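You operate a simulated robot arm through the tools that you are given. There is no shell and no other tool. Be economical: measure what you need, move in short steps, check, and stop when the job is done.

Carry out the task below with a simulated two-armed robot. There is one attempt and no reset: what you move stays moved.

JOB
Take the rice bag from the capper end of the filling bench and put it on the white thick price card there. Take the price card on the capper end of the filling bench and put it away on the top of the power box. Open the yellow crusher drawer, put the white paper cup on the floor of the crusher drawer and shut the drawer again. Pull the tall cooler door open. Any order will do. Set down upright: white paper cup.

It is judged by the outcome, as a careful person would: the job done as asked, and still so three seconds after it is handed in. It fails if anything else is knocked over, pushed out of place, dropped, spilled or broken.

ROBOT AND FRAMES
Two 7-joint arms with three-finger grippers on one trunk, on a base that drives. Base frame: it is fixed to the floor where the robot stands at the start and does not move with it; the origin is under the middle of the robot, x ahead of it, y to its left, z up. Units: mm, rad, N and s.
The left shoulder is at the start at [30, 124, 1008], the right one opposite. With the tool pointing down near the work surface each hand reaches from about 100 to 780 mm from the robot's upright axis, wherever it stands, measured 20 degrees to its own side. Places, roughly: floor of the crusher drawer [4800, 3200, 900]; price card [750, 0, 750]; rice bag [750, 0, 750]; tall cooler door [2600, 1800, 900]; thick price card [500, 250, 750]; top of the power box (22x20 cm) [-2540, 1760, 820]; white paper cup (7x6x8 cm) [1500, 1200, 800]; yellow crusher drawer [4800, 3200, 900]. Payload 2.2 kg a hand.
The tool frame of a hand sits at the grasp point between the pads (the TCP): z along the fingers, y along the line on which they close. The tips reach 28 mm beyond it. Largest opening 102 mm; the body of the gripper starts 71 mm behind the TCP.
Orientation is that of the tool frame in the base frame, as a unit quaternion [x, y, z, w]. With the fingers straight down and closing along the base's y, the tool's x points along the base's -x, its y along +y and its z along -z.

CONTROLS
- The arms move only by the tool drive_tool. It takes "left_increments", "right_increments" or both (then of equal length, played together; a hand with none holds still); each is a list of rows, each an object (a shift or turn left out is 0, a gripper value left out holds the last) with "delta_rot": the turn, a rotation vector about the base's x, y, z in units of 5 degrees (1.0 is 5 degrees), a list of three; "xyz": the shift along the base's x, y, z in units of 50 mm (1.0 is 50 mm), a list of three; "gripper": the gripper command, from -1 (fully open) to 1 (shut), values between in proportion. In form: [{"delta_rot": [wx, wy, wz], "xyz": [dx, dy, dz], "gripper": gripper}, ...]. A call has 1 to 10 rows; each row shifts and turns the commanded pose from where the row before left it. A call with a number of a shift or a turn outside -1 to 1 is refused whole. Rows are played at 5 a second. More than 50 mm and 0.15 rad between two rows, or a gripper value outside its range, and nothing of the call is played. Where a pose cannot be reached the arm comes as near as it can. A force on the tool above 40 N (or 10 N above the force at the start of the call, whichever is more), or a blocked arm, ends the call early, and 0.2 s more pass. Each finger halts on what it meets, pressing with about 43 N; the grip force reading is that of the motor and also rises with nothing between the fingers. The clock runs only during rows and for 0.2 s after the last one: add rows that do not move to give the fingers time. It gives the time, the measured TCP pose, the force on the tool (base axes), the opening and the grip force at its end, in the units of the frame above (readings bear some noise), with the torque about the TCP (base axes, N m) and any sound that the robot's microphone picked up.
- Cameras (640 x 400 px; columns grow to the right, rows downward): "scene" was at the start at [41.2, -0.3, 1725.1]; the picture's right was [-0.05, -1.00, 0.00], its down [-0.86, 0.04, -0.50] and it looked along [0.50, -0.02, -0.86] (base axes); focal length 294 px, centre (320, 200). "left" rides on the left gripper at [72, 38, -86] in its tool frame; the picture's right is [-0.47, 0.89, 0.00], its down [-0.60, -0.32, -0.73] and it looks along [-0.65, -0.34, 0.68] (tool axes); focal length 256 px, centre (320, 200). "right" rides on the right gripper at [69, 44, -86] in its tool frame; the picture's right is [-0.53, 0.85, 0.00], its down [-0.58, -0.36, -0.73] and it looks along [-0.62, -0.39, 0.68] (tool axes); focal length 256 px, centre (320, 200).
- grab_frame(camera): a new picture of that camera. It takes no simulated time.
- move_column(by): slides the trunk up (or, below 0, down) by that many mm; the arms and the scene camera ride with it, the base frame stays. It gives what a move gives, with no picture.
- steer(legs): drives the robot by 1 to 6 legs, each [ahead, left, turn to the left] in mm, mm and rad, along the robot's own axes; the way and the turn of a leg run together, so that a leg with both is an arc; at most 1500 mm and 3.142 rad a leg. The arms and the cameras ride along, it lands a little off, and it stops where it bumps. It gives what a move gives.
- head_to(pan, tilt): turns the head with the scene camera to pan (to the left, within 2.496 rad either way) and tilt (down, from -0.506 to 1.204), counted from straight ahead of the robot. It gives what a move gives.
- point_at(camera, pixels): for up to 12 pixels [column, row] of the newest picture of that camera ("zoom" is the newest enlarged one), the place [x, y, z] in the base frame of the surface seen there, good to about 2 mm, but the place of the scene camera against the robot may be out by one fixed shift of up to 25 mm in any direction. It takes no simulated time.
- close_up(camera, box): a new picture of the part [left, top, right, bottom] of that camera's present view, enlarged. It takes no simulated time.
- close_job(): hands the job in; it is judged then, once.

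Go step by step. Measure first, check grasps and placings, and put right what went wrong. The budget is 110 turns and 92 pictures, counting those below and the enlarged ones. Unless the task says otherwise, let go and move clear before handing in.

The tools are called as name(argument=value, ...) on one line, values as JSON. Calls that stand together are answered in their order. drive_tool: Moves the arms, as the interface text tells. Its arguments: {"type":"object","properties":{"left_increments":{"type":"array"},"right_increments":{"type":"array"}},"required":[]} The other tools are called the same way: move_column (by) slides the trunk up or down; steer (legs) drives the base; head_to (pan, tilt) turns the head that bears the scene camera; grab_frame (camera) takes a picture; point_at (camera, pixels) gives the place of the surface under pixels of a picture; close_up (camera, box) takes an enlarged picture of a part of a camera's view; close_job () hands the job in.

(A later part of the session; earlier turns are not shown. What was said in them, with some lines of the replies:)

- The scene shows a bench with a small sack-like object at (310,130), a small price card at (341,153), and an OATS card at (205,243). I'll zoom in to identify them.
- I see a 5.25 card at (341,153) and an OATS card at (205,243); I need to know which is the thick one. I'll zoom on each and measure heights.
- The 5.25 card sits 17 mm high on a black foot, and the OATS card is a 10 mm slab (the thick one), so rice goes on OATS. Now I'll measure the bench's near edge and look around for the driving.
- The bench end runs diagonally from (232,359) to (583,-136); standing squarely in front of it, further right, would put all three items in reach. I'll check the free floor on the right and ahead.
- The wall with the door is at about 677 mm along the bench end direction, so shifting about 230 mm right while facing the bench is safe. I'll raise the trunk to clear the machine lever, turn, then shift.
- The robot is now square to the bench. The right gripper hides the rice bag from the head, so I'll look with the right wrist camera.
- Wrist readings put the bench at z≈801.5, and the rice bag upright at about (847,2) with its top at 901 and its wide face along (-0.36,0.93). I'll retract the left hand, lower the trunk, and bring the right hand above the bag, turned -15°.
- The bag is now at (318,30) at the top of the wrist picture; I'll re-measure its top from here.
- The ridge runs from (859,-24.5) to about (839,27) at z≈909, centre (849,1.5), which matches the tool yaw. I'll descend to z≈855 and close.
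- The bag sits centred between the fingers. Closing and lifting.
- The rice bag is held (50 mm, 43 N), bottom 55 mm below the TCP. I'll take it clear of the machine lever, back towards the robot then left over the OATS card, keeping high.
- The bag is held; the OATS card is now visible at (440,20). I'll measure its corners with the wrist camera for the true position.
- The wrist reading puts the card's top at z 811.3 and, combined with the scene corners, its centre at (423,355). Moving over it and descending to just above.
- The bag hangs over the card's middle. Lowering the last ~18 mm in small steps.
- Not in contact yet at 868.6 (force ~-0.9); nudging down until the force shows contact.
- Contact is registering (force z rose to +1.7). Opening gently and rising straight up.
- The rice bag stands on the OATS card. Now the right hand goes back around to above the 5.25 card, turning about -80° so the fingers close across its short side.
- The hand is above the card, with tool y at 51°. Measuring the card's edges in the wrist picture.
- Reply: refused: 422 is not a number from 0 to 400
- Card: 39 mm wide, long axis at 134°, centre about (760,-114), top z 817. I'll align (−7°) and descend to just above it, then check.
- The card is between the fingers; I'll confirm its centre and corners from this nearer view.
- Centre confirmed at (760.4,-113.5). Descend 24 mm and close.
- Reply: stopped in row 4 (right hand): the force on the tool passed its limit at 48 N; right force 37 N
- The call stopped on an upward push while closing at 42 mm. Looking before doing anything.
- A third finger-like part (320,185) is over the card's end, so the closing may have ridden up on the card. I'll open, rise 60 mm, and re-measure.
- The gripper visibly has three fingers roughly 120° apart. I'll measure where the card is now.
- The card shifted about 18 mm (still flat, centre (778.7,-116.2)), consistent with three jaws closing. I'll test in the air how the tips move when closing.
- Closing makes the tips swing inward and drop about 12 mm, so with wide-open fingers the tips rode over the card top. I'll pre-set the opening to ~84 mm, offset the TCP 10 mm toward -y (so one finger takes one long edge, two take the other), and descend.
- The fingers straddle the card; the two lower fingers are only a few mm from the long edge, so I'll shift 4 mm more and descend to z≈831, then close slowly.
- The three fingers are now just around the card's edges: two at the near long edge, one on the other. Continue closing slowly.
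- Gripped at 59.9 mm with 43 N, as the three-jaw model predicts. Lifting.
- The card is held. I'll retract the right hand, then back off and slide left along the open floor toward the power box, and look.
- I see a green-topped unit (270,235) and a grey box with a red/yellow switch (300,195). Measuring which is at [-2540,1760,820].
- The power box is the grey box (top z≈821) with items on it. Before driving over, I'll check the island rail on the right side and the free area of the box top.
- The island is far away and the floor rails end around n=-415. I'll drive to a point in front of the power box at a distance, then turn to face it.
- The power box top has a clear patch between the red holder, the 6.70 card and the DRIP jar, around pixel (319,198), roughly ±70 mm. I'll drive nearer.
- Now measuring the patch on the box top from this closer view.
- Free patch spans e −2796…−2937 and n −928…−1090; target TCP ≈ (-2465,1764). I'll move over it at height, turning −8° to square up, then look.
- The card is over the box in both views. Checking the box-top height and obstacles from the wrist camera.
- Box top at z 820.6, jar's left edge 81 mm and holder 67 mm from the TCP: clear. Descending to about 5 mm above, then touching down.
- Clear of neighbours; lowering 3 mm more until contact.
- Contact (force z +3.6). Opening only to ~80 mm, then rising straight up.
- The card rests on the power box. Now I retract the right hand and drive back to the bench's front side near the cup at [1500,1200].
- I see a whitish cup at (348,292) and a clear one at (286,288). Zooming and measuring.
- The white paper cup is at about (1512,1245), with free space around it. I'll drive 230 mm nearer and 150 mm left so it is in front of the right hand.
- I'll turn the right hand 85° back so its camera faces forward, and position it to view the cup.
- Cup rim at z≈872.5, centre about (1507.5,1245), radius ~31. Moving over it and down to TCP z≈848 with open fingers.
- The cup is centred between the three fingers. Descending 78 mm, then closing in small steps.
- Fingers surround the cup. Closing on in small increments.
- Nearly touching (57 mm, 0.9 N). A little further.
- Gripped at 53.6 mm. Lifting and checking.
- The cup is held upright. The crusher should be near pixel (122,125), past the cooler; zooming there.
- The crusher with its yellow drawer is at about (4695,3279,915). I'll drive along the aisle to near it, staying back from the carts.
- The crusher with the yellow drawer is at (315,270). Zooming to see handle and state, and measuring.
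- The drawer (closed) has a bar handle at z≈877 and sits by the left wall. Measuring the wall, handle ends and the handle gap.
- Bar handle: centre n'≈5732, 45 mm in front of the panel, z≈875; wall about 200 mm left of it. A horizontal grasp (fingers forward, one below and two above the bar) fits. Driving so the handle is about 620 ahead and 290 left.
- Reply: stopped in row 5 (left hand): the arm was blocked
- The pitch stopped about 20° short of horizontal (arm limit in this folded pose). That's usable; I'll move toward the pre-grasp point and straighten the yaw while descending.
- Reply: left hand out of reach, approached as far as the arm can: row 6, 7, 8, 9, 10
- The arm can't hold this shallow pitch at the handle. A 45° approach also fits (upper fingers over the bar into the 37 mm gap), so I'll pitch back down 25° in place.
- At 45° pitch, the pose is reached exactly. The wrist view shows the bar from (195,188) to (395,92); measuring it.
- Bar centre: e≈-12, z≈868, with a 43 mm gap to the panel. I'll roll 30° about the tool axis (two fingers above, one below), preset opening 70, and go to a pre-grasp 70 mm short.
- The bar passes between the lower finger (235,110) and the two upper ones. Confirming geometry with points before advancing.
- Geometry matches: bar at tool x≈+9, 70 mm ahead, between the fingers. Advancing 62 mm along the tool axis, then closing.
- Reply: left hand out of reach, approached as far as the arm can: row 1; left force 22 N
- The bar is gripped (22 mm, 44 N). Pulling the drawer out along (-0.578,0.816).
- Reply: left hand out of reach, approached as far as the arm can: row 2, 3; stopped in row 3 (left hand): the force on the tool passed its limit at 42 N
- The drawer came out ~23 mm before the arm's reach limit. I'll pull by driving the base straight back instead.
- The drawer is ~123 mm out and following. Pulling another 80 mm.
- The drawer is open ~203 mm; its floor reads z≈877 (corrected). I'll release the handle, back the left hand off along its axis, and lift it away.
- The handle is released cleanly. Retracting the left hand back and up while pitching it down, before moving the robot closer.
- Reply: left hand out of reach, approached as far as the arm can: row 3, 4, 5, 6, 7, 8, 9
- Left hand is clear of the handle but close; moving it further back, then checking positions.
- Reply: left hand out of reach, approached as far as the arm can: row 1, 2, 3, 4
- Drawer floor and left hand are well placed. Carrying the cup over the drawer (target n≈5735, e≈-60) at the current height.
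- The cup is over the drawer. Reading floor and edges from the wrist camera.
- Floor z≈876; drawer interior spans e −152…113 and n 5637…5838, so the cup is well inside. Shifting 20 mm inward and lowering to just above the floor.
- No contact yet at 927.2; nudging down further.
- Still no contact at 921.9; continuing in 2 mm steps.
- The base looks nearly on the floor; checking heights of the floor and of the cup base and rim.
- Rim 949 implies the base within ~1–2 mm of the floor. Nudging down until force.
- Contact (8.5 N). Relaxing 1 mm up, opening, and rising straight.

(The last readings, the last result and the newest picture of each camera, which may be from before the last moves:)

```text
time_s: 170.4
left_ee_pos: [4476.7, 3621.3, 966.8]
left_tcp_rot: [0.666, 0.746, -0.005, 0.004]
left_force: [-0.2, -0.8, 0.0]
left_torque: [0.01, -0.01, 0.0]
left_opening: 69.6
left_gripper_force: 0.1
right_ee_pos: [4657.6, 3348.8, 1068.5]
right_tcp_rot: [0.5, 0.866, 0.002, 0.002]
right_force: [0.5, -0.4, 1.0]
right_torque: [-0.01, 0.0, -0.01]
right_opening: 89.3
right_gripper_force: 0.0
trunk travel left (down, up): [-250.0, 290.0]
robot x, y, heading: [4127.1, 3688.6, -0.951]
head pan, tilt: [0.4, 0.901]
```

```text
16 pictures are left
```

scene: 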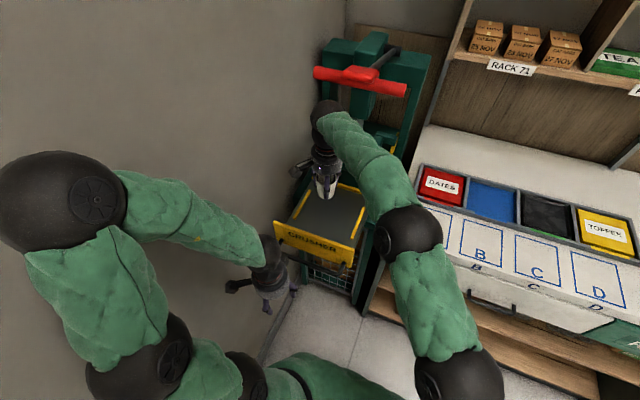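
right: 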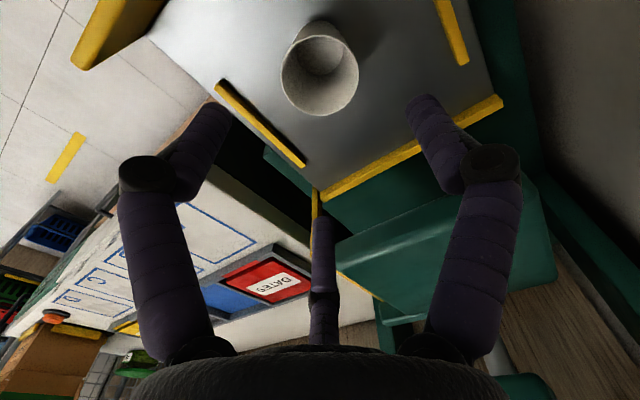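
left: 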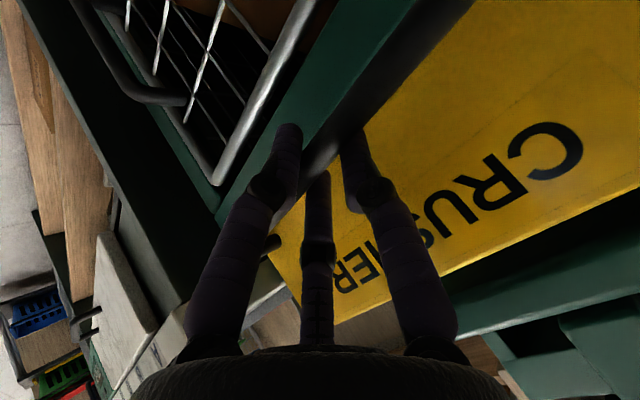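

The cup stands upright in the drawer. I'll withdraw the right hand the way it came, close the left fingers and lower the left hand in front of the bar, ready to push it shut.

drive_tool(right_increments=[{"xyz": [0, 0, 0.4]}, {"xyz": [-0.866, -0.2, 0]}, {"xyz": [-0.866, -0.2, 0]}, {"xyz": [-0.866, -0.2, 0]}, {"xyz": [-0.866, -0.2, 0]}, {"xyz": [-0.866, -0.2, 0]}, {"xyz": [-0.866, -0.2, 0]}, {"xyz": [-0.866, -0.2, 0]}])

drive_tool(left_increments=[{"gripper": 1}, {"xyz": [0, 0, -0.4]}, {"xyz": [0, 0, -0.4]}, {"xyz": [0, 0, -0.4]}, {"xyz": [0, 0, -0.4]}, {}])

grab_frame(camera="scene")

```text
time_s: 172.2
left_ee_pos: [4475.6, 3620.7, 967.5]
left_tcp_rot: [0.666, 0.746, -0.004, 0.004]
left_force: [0.1, 0.0, 0.7]
left_torque: [-0.03, 0.0, -0.01]
left_opening: 70.0
left_gripper_force: 0.0
right_ee_pos: [4355.2, 3277.5, 1088.8]
right_tcp_rot: [0.501, 0.866, 0.003, 0.003]
right_force: [-0.2, -0.3, 0.5]
right_torque: [0.0, -0.01, -0.01]
right_opening: 89.3
right_gripper_force: 0.0
trunk travel left (down, up): [-250.0, 290.0]
robot x, y, heading: [4131.1, 3686.6, -0.95]
head pan, tilt: [0.4, 0.901]
```

```text
time_s: 173.7
left_ee_pos: [4475.7, 3620.1, 888.0]
left_tcp_rot: [0.666, 0.746, -0.007, 0.003]
left_force: [-0.3, -0.5, -0.1]
left_torque: [-0.01, 0.0, -0.01]
left_opening: 2.0
left_gripper_force: 31.8
right_ee_pos: [4356.7, 3278.4, 1088.8]
right_tcp_rot: [0.501, 0.866, 0.002, 0.003]
right_force: [0.7, 0.4, 0.6]
right_torque: [0.01, -0.02, 0.0]
right_opening: 89.2
right_gripper_force: 0.1
trunk travel left (down, up): [-250.0, 290.0]
robot x, y, heading: [4128.9, 3687.1, -0.949]
head pan, tilt: [0.4, 0.901]
```

```text
15 pictures are left
```

scene: 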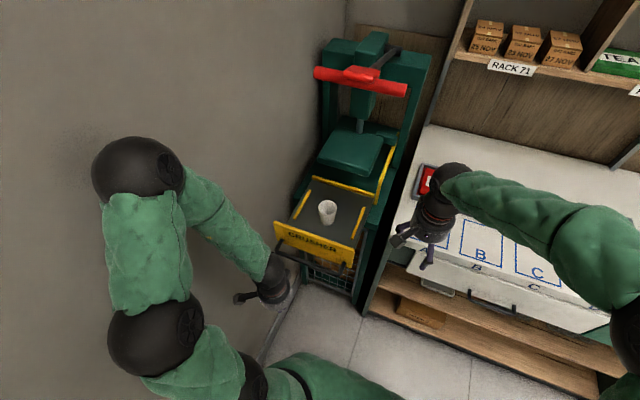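

Cup is upright in the drawer (327,212), and the left hand is in front of the bar. Approaching, then pushing slowly.

drive_tool(left_increments=[{"xyz": [0.3, -0.424, 0]}, {"xyz": [0.3, -0.424, 0]}, {"xyz": [0.3, -0.424, 0]}, {"xyz": [0.3, -0.424, 0]}, {"xyz": [0.139, -0.196, 0]}, {"xyz": [0.139, -0.196, 0]}, {"xyz": [0.139, -0.196, 0]}, {"xyz": [0.139, -0.196, 0]}, {}])

drive_tool(left_increments=[{"xyz": [0.139, -0.196, 0]}, {"xyz": [0.139, -0.196, 0]}, {"xyz": [0.139, -0.196, 0]}, {"xyz": [0.139, -0.196, 0]}, {"xyz": [0.139, -0.196, 0]}, {"xyz": [0.139, -0.196, 0]}, {"xyz": [0.139, -0.196, 0]}, {"xyz": [0.139, -0.196, 0]}, {}])

close_up(camera="scene", box=[210, 90, 430, 300])

```text
time_s: 175.7
left_ee_pos: [4563.0, 3497.2, 889.0]
left_tcp_rot: [0.665, 0.747, -0.007, 0.004]
left_force: [0.3, 0.0, 0.0]
left_torque: [-0.04, 0.02, -0.02]
left_opening: 2.0
left_gripper_force: 31.1
right_ee_pos: [4356.6, 3277.2, 1088.0]
right_tcp_rot: [0.501, 0.865, 0.002, 0.003]
right_force: [-0.4, 0.0, 0.1]
right_torque: [0.0, -0.01, 0.01]
right_opening: 89.2
right_gripper_force: 0.1
trunk travel left (down, up): [-250.0, 290.0]
robot x, y, heading: [4127.9, 3687.4, -0.948]
head pan, tilt: [0.4, 0.901]
```

```text
time_s: 177.7
left_ee_pos: [4581.1, 3459.0, 875.8]
left_tcp_rot: [0.666, 0.746, -0.006, 0.004]
left_force: [-0.2, 0.0, -0.7]
left_torque: [-0.01, -0.01, -0.01]
left_opening: 2.4
left_gripper_force: 31.7
left hand out of reach, approached as far as the arm can: row 3, 4, 5, 6, 7, 8
right_ee_pos: [4357.1, 3278.9, 1088.5]
right_tcp_rot: [0.501, 0.866, 0.001, 0.003]
right_force: [-0.7, -0.4, 0.4]
right_torque: [0.0, 0.02, 0.01]
right_opening: 89.2
right_gripper_force: 0.0
trunk travel left (down, up): [-250.0, 290.0]
robot x, y, heading: [4128.3, 3688.8, -0.953]
head pan, tilt: [0.4, 0.901]
```

```text
1.90 times, centred on (320, 195) of scene
```

zoom: 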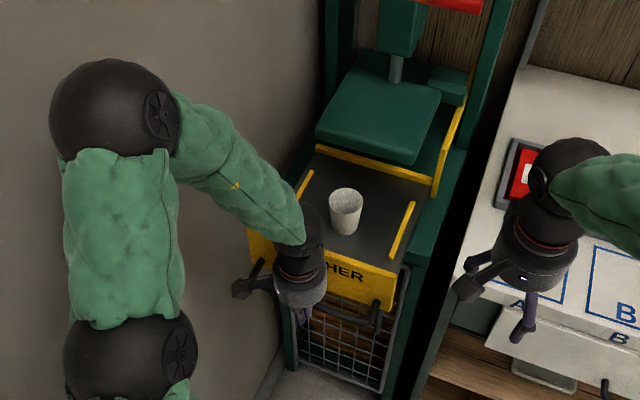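

The drawer has started moving (cup shifted with it, still upright) but the arm is at its reach limit; I'll push on with the base, gently.

steer(legs=[[50, 0, 0], [50, 0, 0]])

close_up(camera="scene", box=[210, 90, 430, 300])

```text
time_s: 179.1
left_ee_pos: [4640.1, 3375.2, 874.3]
left_tcp_rot: [0.666, 0.746, -0.004, 0.002]
left_force: [0.2, 0.0, -0.1]
left_torque: [0.0, 0.03, -0.01]
left_opening: 2.0
left_gripper_force: 31.3
right_ee_pos: [4416.5, 3194.3, 1086.5]
right_tcp_rot: [0.501, 0.865, 0.002, 0.002]
right_force: [0.6, -0.6, 0.2]
right_torque: [0.07, 0.06, -0.02]
right_opening: 89.4
right_gripper_force: 0.0
trunk travel left (down, up): [-250.0, 290.0]
robot x, y, heading: [4183.7, 3606.1, -0.949]
head pan, tilt: [0.4, 0.901]
```

```text
1.90 times, centred on (320, 195) of scene
```

zoom: 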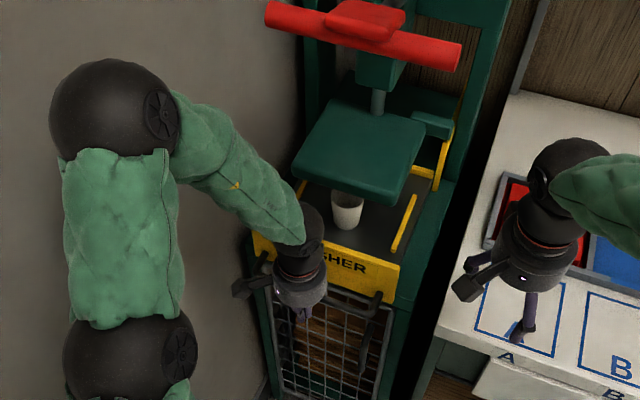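

The drawer is about 35–40 mm from shut and the cup stands. Pushing the remainder.

steer(legs=[[32, 0, 0]])

close_up(camera="scene", box=[260, 110, 400, 260])

point_at(camera="zoom", pixels=[[400, 255], [420, 300], [440, 240], [300, 180], [380, 240], [460, 180]])

```text
time_s: 179.9
left_ee_pos: [4657.9, 3351.2, 874.9]
left_tcp_rot: [0.666, 0.746, -0.006, 0.003]
left_force: [1.1, -0.6, -1.1]
left_torque: [0.05, 0.01, 0.0]
left_opening: 2.0
left_gripper_force: 31.8
right_ee_pos: [4433.4, 3169.1, 1086.6]
right_tcp_rot: [0.501, 0.865, 0.002, 0.001]
right_force: [0.5, -0.2, -0.2]
right_torque: [0.04, 0.02, 0.01]
right_opening: 89.4
right_gripper_force: 0.0
trunk travel left (down, up): [-250.0, 290.0]
robot x, y, heading: [4207.6, 3581.8, -0.95]
head pan, tilt: [0.4, 0.901]
```

```text
2.67 times, centred on (330, 185) of scene
```

zoom: 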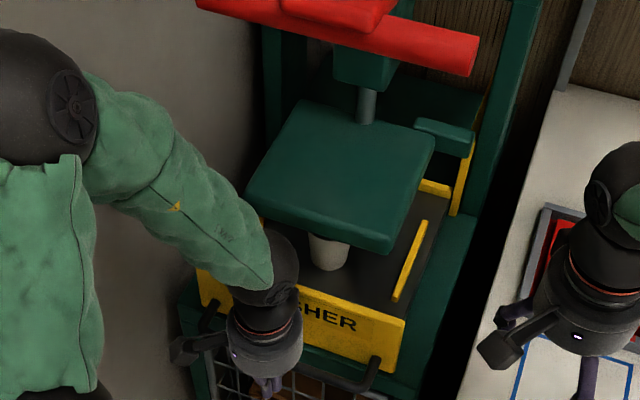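

```text
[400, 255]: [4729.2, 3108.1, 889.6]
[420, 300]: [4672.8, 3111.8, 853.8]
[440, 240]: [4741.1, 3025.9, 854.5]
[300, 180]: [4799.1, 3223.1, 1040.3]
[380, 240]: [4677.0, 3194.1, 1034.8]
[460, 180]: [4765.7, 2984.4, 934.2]
```

Checking how far the panel is from its originally closed place (right top corner was (4604,3209), scene reading).

point_at(camera="zoom", pixels=[[400, 325], [380, 340], [330, 300], [210, 275], [398, 355]])

```text
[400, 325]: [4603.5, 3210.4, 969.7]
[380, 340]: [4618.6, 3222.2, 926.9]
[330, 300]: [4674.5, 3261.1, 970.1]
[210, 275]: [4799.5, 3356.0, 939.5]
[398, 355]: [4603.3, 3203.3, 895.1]
```

The panel is back to its closed position within ~2 mm. A last 6 mm press, then back the left hand off and drive back.

steer(legs=[[6, 0, 0]])

steer(legs=[[-350, -20, 0]])

close_up(camera="scene", box=[270, 60, 450, 260])

```text
time_s: 180.7
left_ee_pos: [4661.3, 3347.4, 875.9]
left_tcp_rot: [0.666, 0.746, -0.006, 0.004]
left_force: [-0.1, 0.0, 0.0]
left_torque: [-0.04, -0.01, 0.0]
left_opening: 2.2
left_gripper_force: 31.7
right_ee_pos: [4435.1, 3166.5, 1087.6]
right_tcp_rot: [0.501, 0.866, 0.002, 0.003]
right_force: [-0.5, 0.0, -0.9]
right_torque: [-0.02, 0.0, 0.03]
right_opening: 89.2
right_gripper_force: 0.1
trunk travel left (down, up): [-250.0, 290.0]
robot x, y, heading: [4206.4, 3576.5, -0.951]
head pan, tilt: [0.4, 0.901]
```

```text
time_s: 182.9
left_ee_pos: [4438.0, 3626.9, 874.8]
left_tcp_rot: [0.664, 0.748, -0.005, 0.004]
left_force: [0.0, 0.0, 1.2]
left_torque: [0.02, -0.01, 0.01]
left_opening: 2.0
left_gripper_force: 31.4
right_ee_pos: [4214.0, 3443.1, 1089.5]
right_tcp_rot: [0.497, 0.868, 0.001, 0.003]
right_force: [-0.4, -0.3, 0.3]
right_torque: [-0.01, -0.03, 0.04]
right_opening: 89.3
right_gripper_force: 0.1
trunk travel left (down, up): [-250.0, 290.0]
robot x, y, heading: [3984.9, 3847.4, -0.947]
head pan, tilt: [0.4, 0.901]
```

```text
2.00 times, centred on (360, 160) of scene
```

zoom: 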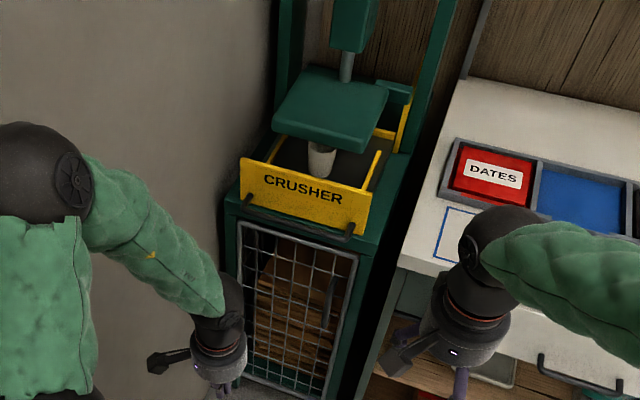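

The cup stands inside and the drawer looks shut as at the start. Confirming numerically with the panel points.

point_at(camera="zoom", pixels=[[366, 192], [245, 162], [362, 225], [310, 178], [244, 190]])

```text
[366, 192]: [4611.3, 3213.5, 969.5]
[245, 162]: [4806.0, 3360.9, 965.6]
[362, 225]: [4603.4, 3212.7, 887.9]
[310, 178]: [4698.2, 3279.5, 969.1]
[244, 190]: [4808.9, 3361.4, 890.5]
```

The drawer is shut (panel matches its original place). Now driving back along the aisle to the cooler, stopping in front of the bench end to its right.

steer(legs=[[-50, 0, 0], [0, -1400, 0], [0, -1200, 0]])

head_to(pan=0.35, tilt=0.6)

grab_frame(camera="scene")

```text
time_s: 196.0
left_ee_pos: [2332.4, 2154.8, 875.3]
left_tcp_rot: [0.657, 0.753, -0.006, 0.004]
left_force: [0.2, 0.2, -0.2]
left_torque: [-0.01, 0.0, -0.05]
left_opening: 2.1
left_gripper_force: 31.4
right_ee_pos: [2115.0, 1968.4, 1089.6]
right_tcp_rot: [0.491, 0.871, 0.002, 0.002]
right_force: [-0.5, -0.3, 0.5]
right_torque: [-0.03, -0.01, 0.02]
right_opening: 89.4
right_gripper_force: 0.0
trunk travel left (down, up): [-250.0, 290.0]
robot x, y, heading: [1881.6, 2371.0, -0.93]
head pan, tilt: [0.4, 0.901]
```

```text
time_s: 196.8
left_ee_pos: [2335.6, 2154.8, 874.8]
left_tcp_rot: [0.658, 0.753, -0.006, 0.005]
left_force: [-0.5, -0.7, -0.2]
left_torque: [-0.01, -0.02, -0.02]
left_opening: 1.9
left_gripper_force: 31.2
right_ee_pos: [2114.5, 1967.6, 1087.3]
right_tcp_rot: [0.491, 0.871, 0.002, 0.002]
right_force: [-0.8, 0.6, -1.4]
right_torque: [-0.02, -0.03, -0.02]
right_opening: 89.2
right_gripper_force: 0.0
trunk travel left (down, up): [-250.0, 290.0]
robot x, y, heading: [1878.0, 2373.0, -0.926]
head pan, tilt: [0.351, 0.6]
```

```text
10 pictures are left
```

scene: 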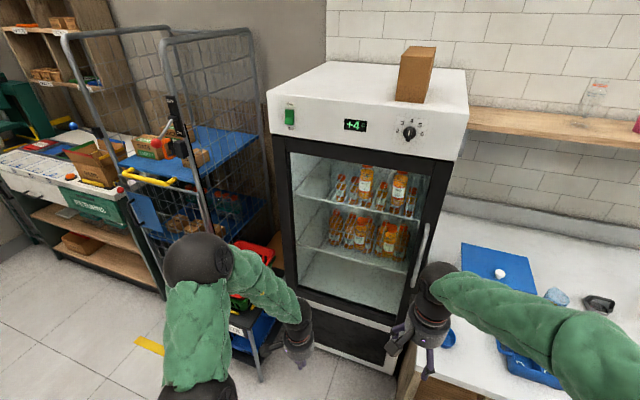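

The cooler's vertical handle is at (420,255) on the door's right edge, hinged at left. Measuring it (10 pictures left).

point_at(camera="scene", pixels=[[428, 226], [420, 250], [411, 285], [440, 200], [424, 262], [290, 160], [283, 240], [437, 165], [390, 355], [310, 340], [405, 270], [398, 262]])

close_up(camera="scene", box=[370, 190, 470, 330])

```text
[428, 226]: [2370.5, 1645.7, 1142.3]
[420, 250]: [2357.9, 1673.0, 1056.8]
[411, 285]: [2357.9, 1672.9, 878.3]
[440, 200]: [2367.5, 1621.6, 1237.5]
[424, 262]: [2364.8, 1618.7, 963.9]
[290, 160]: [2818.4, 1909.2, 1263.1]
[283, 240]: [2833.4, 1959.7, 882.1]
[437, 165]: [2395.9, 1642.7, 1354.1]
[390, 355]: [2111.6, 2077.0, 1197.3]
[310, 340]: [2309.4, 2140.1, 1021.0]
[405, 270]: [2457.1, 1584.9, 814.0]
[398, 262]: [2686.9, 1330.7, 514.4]
```

```text
2.86 times, centred on (420, 260) of scene
```

zoom: 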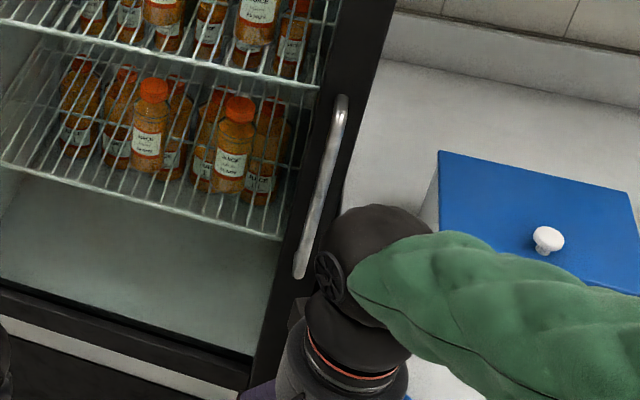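

Handle bar: vertical at about (2361,1668), z 865–1130, ~40 mm off the door; hinge at left (n≈3455). I'll raise the left hand, turn it so its closing line is along n and pitch 45°, before driving nearer.

drive_tool(left_increments=[{"xyz": [0, 0, 0.5], "delta_rot": [0, 0, 0.92], "gripper": -0.37}, {"xyz": [0, 0, 0.5], "delta_rot": [0, 0, 0.92]}, {"xyz": [0, 0, 0.5], "delta_rot": [0, 0, 0.92]}, {"xyz": [0, 0, 0.5], "delta_rot": [0, 0, 0.92]}, {"xyz": [0, 0, 0.5], "delta_rot": [0, 0, 0.92]}, {"delta_rot": [0, 0, 0.92]}, {}])

drive_tool(left_increments=[{"xyz": [0.15, 0.1, 0], "delta_rot": [-0.816, -0.578, 0]}, {"xyz": [0.15, 0.1, 0], "delta_rot": [-0.816, -0.578, 0]}, {"xyz": [0.15, 0.1, 0], "delta_rot": [-0.816, -0.578, 0]}, {"xyz": [0.15, 0.1, 0], "delta_rot": [-0.816, -0.578, 0]}, {"xyz": [0.15, 0.1, 0], "delta_rot": [-0.816, -0.578, 0]}, {"xyz": [0.15, 0.1, 0], "delta_rot": [-0.816, -0.578, 0]}, {"xyz": [0.15, 0.1, 0], "delta_rot": [-0.816, -0.578, 0]}, {"delta_rot": [-0.816, -0.578, 0]}, {"delta_rot": [-0.816, -0.578, 0]}, {}])

```text
time_s: 198.4
left_ee_pos: [2334.4, 2154.2, 1001.3]
left_tcp_rot: [0.458, 0.889, -0.005, 0.005]
left_force: [-0.2, -0.3, 0.4]
left_torque: [0.01, -0.01, 0.0]
left_opening: 69.8
left_gripper_force: 0.1
right_ee_pos: [2114.7, 1968.0, 1088.3]
right_tcp_rot: [0.491, 0.871, 0.002, 0.002]
right_force: [0.1, 0.2, -0.3]
right_torque: [0.03, -0.01, 0.0]
right_opening: 89.2
right_gripper_force: 0.1
trunk travel left (down, up): [-250.0, 290.0]
robot x, y, heading: [1877.6, 2374.3, -0.926]
head pan, tilt: [0.351, 0.6]
```

```text
time_s: 200.6
left_ee_pos: [2387.7, 2188.9, 1000.8]
left_tcp_rot: [0.424, 0.818, -0.181, 0.345]
left_force: [0.1, 0.0, -0.5]
left_torque: [0.0, 0.0, 0.03]
left_opening: 69.8
left_gripper_force: 0.1
right_ee_pos: [2115.0, 1968.9, 1089.1]
right_tcp_rot: [0.491, 0.871, 0.002, 0.002]
right_force: [1.0, -0.4, -0.2]
right_torque: [0.02, 0.02, 0.03]
right_opening: 89.5
right_gripper_force: 0.0
trunk travel left (down, up): [-250.0, 290.0]
robot x, y, heading: [1876.5, 2371.0, -0.928]
head pan, tilt: [0.351, 0.6]
```

The hand is posed at 45° pitch. Driving to put the handle about 100 mm ahead of it.

steer(legs=[[0, -310, -0.03], [290, 0, 0]])

grab_frame(camera="left")

```text
time_s: 204.4
left_ee_pos: [2297.5, 1748.5, 999.9]
left_tcp_rot: [0.432, 0.814, -0.184, 0.342]
left_force: [0.5, 0.4, 0.4]
left_torque: [0.03, -0.01, -0.01]
left_opening: 69.7
left_gripper_force: 0.0
right_ee_pos: [2022.0, 1532.9, 1088.0]
right_tcp_rot: [0.5, 0.866, 0.001, 0.002]
right_force: [0.6, -0.6, -0.3]
right_torque: [0.01, 0.04, -0.01]
right_opening: 89.5
right_gripper_force: 0.0
trunk travel left (down, up): [-250.0, 290.0]
robot x, y, heading: [1792.4, 1940.8, -0.953]
head pan, tilt: [0.351, 0.6]
```

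```text
8 pictures are left
```

left: 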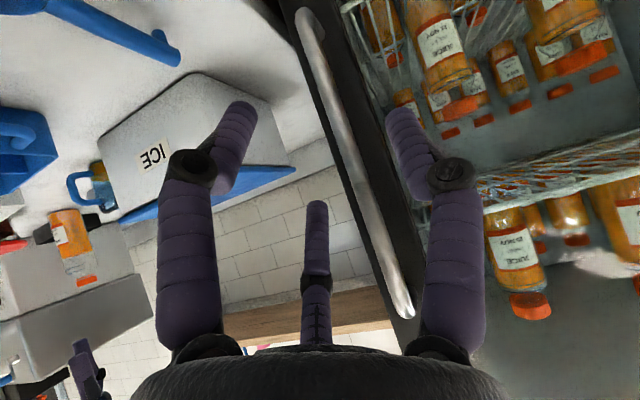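

The handle runs from (302,15) to (404,312), between the left and right fingers. Measuring it.

point_at(camera="left", pixels=[[305, 35], [330, 95], [345, 140], [362, 190], [385, 250], [402, 300], [340, 180], [380, 190], [240, 115], [400, 125], [317, 208], [270, 100]])

```text
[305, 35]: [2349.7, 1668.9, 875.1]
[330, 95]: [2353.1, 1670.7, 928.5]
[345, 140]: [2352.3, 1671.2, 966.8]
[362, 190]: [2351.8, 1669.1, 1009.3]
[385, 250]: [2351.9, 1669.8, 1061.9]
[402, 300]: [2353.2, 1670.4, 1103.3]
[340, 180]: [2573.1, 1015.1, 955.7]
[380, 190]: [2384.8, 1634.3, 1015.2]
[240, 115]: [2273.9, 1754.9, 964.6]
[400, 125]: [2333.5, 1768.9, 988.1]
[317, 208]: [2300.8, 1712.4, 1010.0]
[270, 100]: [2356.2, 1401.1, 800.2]
```

Bar axis ≈ e 4, n 2885; the TCP is level with it, 99 mm short. I'll preset opening to ~52, advance 98 mm with a small rightward offset, and check force.

drive_tool(left_increments=[{"gripper": -0.02}, {}, {"xyz": [0.253, -0.426, 0]}, {"xyz": [0.253, -0.426, 0]}, {"xyz": [0.253, -0.426, 0]}, {"xyz": [0.253, -0.426, 0]}, {}])

grab_frame(camera="left")

```text
time_s: 206.0
left_ee_pos: [2348.8, 1662.7, 1001.8]
left_tcp_rot: [0.431, 0.814, -0.183, 0.343]
left_force: [0.1, 0.1, 0.0]
left_torque: [0.01, 0.02, 0.04]
left_opening: 51.7
left_gripper_force: 0.1
right_ee_pos: [2020.5, 1533.1, 1088.2]
right_tcp_rot: [0.5, 0.866, 0.003, 0.002]
right_force: [0.2, 1.2, 0.6]
right_torque: [0.0, -0.01, 0.0]
right_opening: 89.0
right_gripper_force: 0.0
trunk travel left (down, up): [-250.0, 290.0]
robot x, y, heading: [1787.9, 1947.0, -0.949]
head pan, tilt: [0.351, 0.6]
```

```text
7 pictures are left
```

left: 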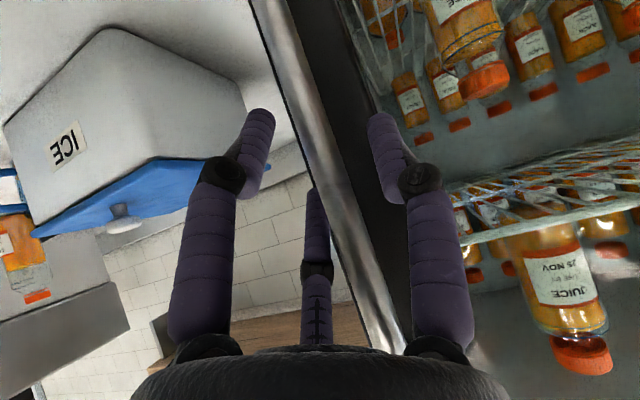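

The bar is between the fingers with no contact force. Closing.

drive_tool(left_increments=[{"gripper": 0.2}, {"gripper": 0.4}, {"gripper": 0.6}, {"gripper": 1}, {}, {}])

```text
time_s: 207.4
left_ee_pos: [2347.5, 1664.0, 1002.0]
left_tcp_rot: [0.432, 0.814, -0.184, 0.342]
left_force: [0.0, 1.0, -0.3]
left_torque: [-0.15, 0.69, -0.03]
left_opening: 24.3
left_gripper_force: 44.7
right_ee_pos: [2020.0, 1533.0, 1088.3]
right_tcp_rot: [0.5, 0.866, 0.002, 0.002]
right_force: [0.2, -0.4, 0.1]
right_torque: [0.04, 0.01, 0.0]
right_opening: 89.3
right_gripper_force: 0.0
trunk travel left (down, up): [-250.0, 290.0]
robot x, y, heading: [1791.4, 1944.7, -0.944]
head pan, tilt: [0.351, 0.6]
```

Gripped (24 mm, 45 N). I'll open the door by swinging the whole robot rigidly about the hinge (617 ahead, 864 left): first a small 0.1 rad arc to check.

steer(legs=[[-86, 62, -0.1]])

```text
time_s: 208.6
left_ee_pos: [2322.0, 1714.8, 1000.3]
left_tcp_rot: [0.474, 0.79, -0.202, 0.333]
left_force: [-2.4, -0.4, -0.3]
left_torque: [0.4, 0.83, -0.33]
left_opening: 24.3
left_gripper_force: 44.5
right_ee_pos: [1982.5, 1618.5, 1089.2]
right_tcp_rot: [0.544, 0.839, 0.001, 0.003]
right_force: [0.6, 1.2, 0.9]
right_torque: [-0.05, -0.01, -0.01]
right_opening: 89.2
right_gripper_force: 0.0
trunk travel left (down, up): [-250.0, 290.0]
robot x, y, heading: [1798.9, 2047.0, -1.048]
head pan, tilt: [0.351, 0.6]
```

The door follows (56 mm, forces small). Continuing the arc in 0.15 rad legs.

steer(legs=[[-130, 93, -0.15], [-130, 93, -0.15], [-130, 93, -0.15]])

grab_frame(camera="scene")

```text
time_s: 212.0
left_ee_pos: [2271.3, 1973.8, 1000.0]
left_tcp_rot: [0.639, 0.664, -0.27, 0.279]
left_force: [-14.8, 1.5, 3.6]
left_torque: [0.5, 0.86, -0.44]
left_opening: 24.0
left_gripper_force: 45.4
right_ee_pos: [1925.3, 2034.9, 1089.7]
right_tcp_rot: [0.717, 0.697, 0.0, 0.003]
right_force: [0.2, 0.4, -0.3]
right_torque: [-0.07, 0.02, -0.03]
right_opening: 89.6
right_gripper_force: 0.1
trunk travel left (down, up): [-250.0, 290.0]
robot x, y, heading: [1947.0, 2503.7, -1.498]
head pan, tilt: [0.351, 0.6]
```

```text
6 pictures are left
```

scene: 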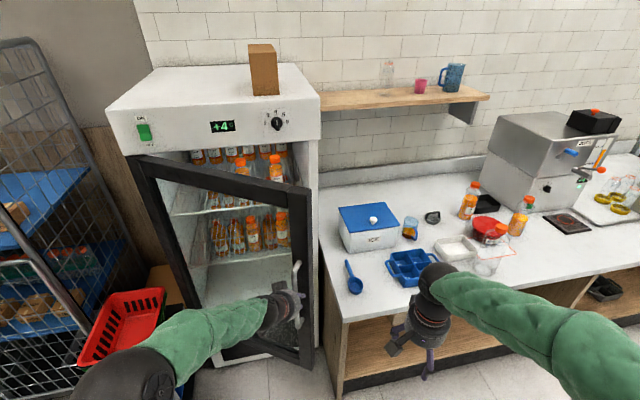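

The door is open ~32° and following well; neighbours undisturbed. Three more legs toward ~58°.

steer(legs=[[-130, 93, -0.15], [-130, 93, -0.15], [-130, 93, -0.15]])

```text
time_s: 215.5
left_ee_pos: [2341.3, 2224.3, 1001.0]
left_tcp_rot: [0.771, 0.505, -0.326, 0.211]
left_force: [5.3, -2.5, 9.9]
left_torque: [0.68, 0.18, -0.28]
left_opening: 24.5
left_gripper_force: 45.0
right_ee_pos: [2056.6, 2430.0, 1089.0]
right_tcp_rot: [0.855, 0.519, 0.0, 0.002]
right_force: [0.1, 0.6, 0.0]
right_torque: [-0.03, 0.01, 0.02]
right_opening: 89.3
right_gripper_force: 0.0
trunk travel left (down, up): [-250.0, 290.0]
robot x, y, heading: [2277.3, 2838.9, -1.954]
head pan, tilt: [0.351, 0.6]
```

Still gripped with small forces, ~58° open. Two more legs for a clearly open door.

steer(legs=[[-130, 93, -0.15], [-130, 93, -0.15]])

grab_frame(camera="scene")

```text
time_s: 217.9
left_ee_pos: [2447.2, 2360.6, 1001.1]
left_tcp_rot: [0.839, 0.381, -0.354, 0.158]
left_force: [1.8, -1.2, 5.8]
left_torque: [0.84, 0.0, -0.3]
left_opening: 24.1
left_gripper_force: 45.1
right_ee_pos: [2236.0, 2639.9, 1088.6]
right_tcp_rot: [0.923, 0.384, -0.002, 0.002]
right_force: [-0.4, 0.4, 1.0]
right_torque: [-0.03, 0.03, 0.02]
right_opening: 89.3
right_gripper_force: 0.1
trunk travel left (down, up): [-250.0, 290.0]
robot x, y, heading: [2571.7, 2965.8, -2.25]
head pan, tilt: [0.351, 0.6]
```

```text
5 pictures are left
```

scene: 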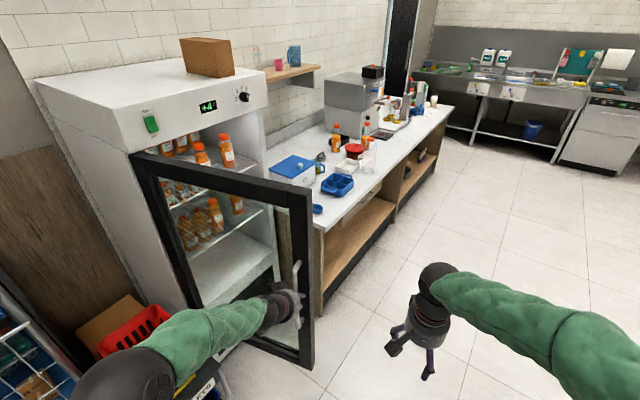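

The door is wide open (~75°). Releasing: open to ~52 mm, then withdraw horizontally the way the hand came in.

drive_tool(left_increments=[{"gripper": 0.3}, {"gripper": -0.02}, {}, {}, {"xyz": [0.25, 0.31, 0]}, {"xyz": [0.31, 0.39, 0]}, {"xyz": [0.31, 0.39, 0]}, {"xyz": [0.31, 0.39, 0]}, {}])

grab_frame(camera="scene")

```text
time_s: 219.9
left_ee_pos: [2504.9, 2434.3, 999.8]
left_tcp_rot: [0.84, 0.381, -0.353, 0.158]
left_force: [0.0, -0.2, -0.5]
left_torque: [-0.03, 0.01, -0.02]
left_opening: 52.0
left_gripper_force: 0.0
right_ee_pos: [2235.0, 2640.4, 1088.1]
right_tcp_rot: [0.923, 0.384, 0.0, 0.003]
right_force: [0.4, 0.9, 0.1]
right_torque: [0.02, 0.02, -0.01]
right_opening: 89.1
right_gripper_force: 0.0
trunk travel left (down, up): [-250.0, 290.0]
robot x, y, heading: [2569.5, 2969.8, -2.25]
head pan, tilt: [0.351, 0.6]
```

```text
4 pictures are left
```

scene: 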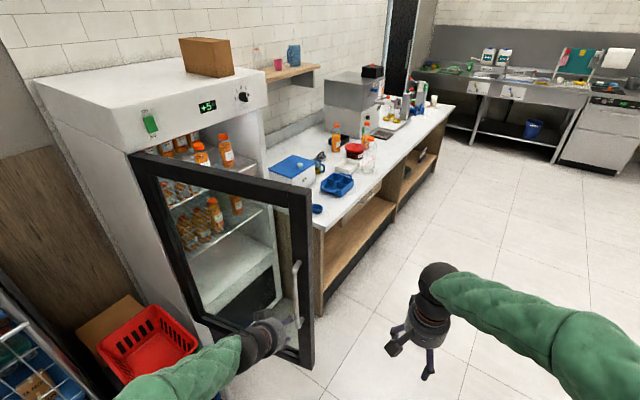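

The hand is free of the handle and the door stays open. Backing off and doing a final check, including the rice bag at the bench's far end.

steer(legs=[[-250, -100, 0]])

grab_frame(camera="scene")

close_up(camera="scene", box=[360, 60, 480, 150])

```text
time_s: 221.8
left_ee_pos: [2583.2, 2692.4, 1000.8]
left_tcp_rot: [0.839, 0.38, -0.355, 0.158]
left_force: [-0.8, 0.6, -0.2]
left_torque: [-0.04, 0.01, 0.0]
left_opening: 52.0
left_gripper_force: 0.1
right_ee_pos: [2314.9, 2898.4, 1088.8]
right_tcp_rot: [0.924, 0.383, 0.0, 0.003]
right_force: [-0.1, 0.0, 0.4]
right_torque: [0.0, 0.0, -0.02]
right_opening: 89.3
right_gripper_force: 0.1
trunk travel left (down, up): [-250.0, 290.0]
robot x, y, heading: [2650.5, 3225.9, -2.256]
head pan, tilt: [0.351, 0.6]
```

```text
3 pictures are left
```

scene: 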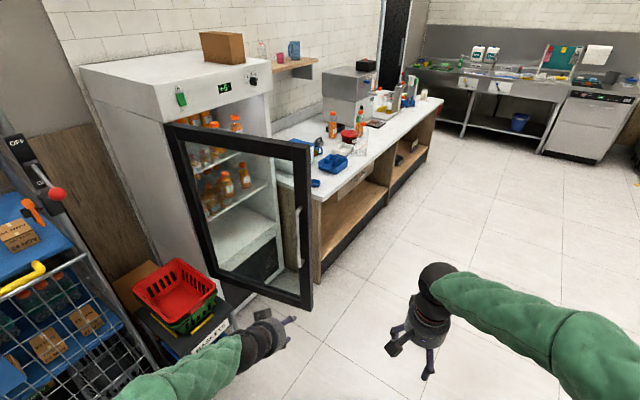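

```text
4.44 times, centred on (420, 105) of scene
```

zoom: 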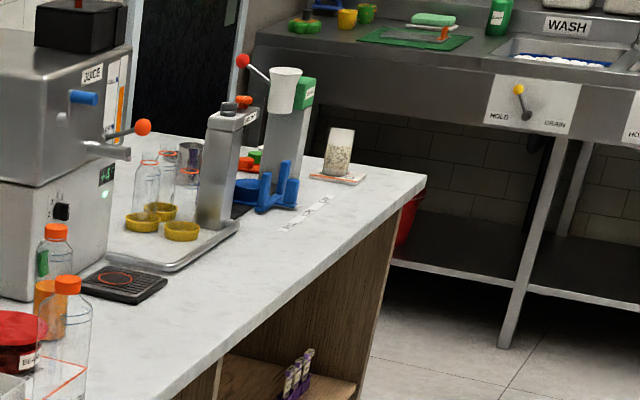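

The rice bag stands on the OATS card (zoom pixel 338,155). The cooler door is wide open, the drawer is shut with the cup upright inside, and the 5.25 card is on the power box, so I'm handing in.

close_job()

```text
The job is handed in.
```

All four parts of the job are done and handed in; I don't have the judge's result.

- **Rice bag:** it stands on the white thick price card (the OATS card) on the capper end of the bench.
- **Price card:** the 5.25 card is on top of the power box. My first grip on it slipped and pushed it about 18 mm on the bench before I picked it up cleanly.
- **Paper cup:** it stands upright on the floor of the crusher drawer, and the drawer is shut back to its original position.
- **Cooler door:** it is open to roughly 75 degrees and was still open after I backed away.

I saw nothing else knocked over or moved in the views I took. Both hands were empty and clear when I handed in.
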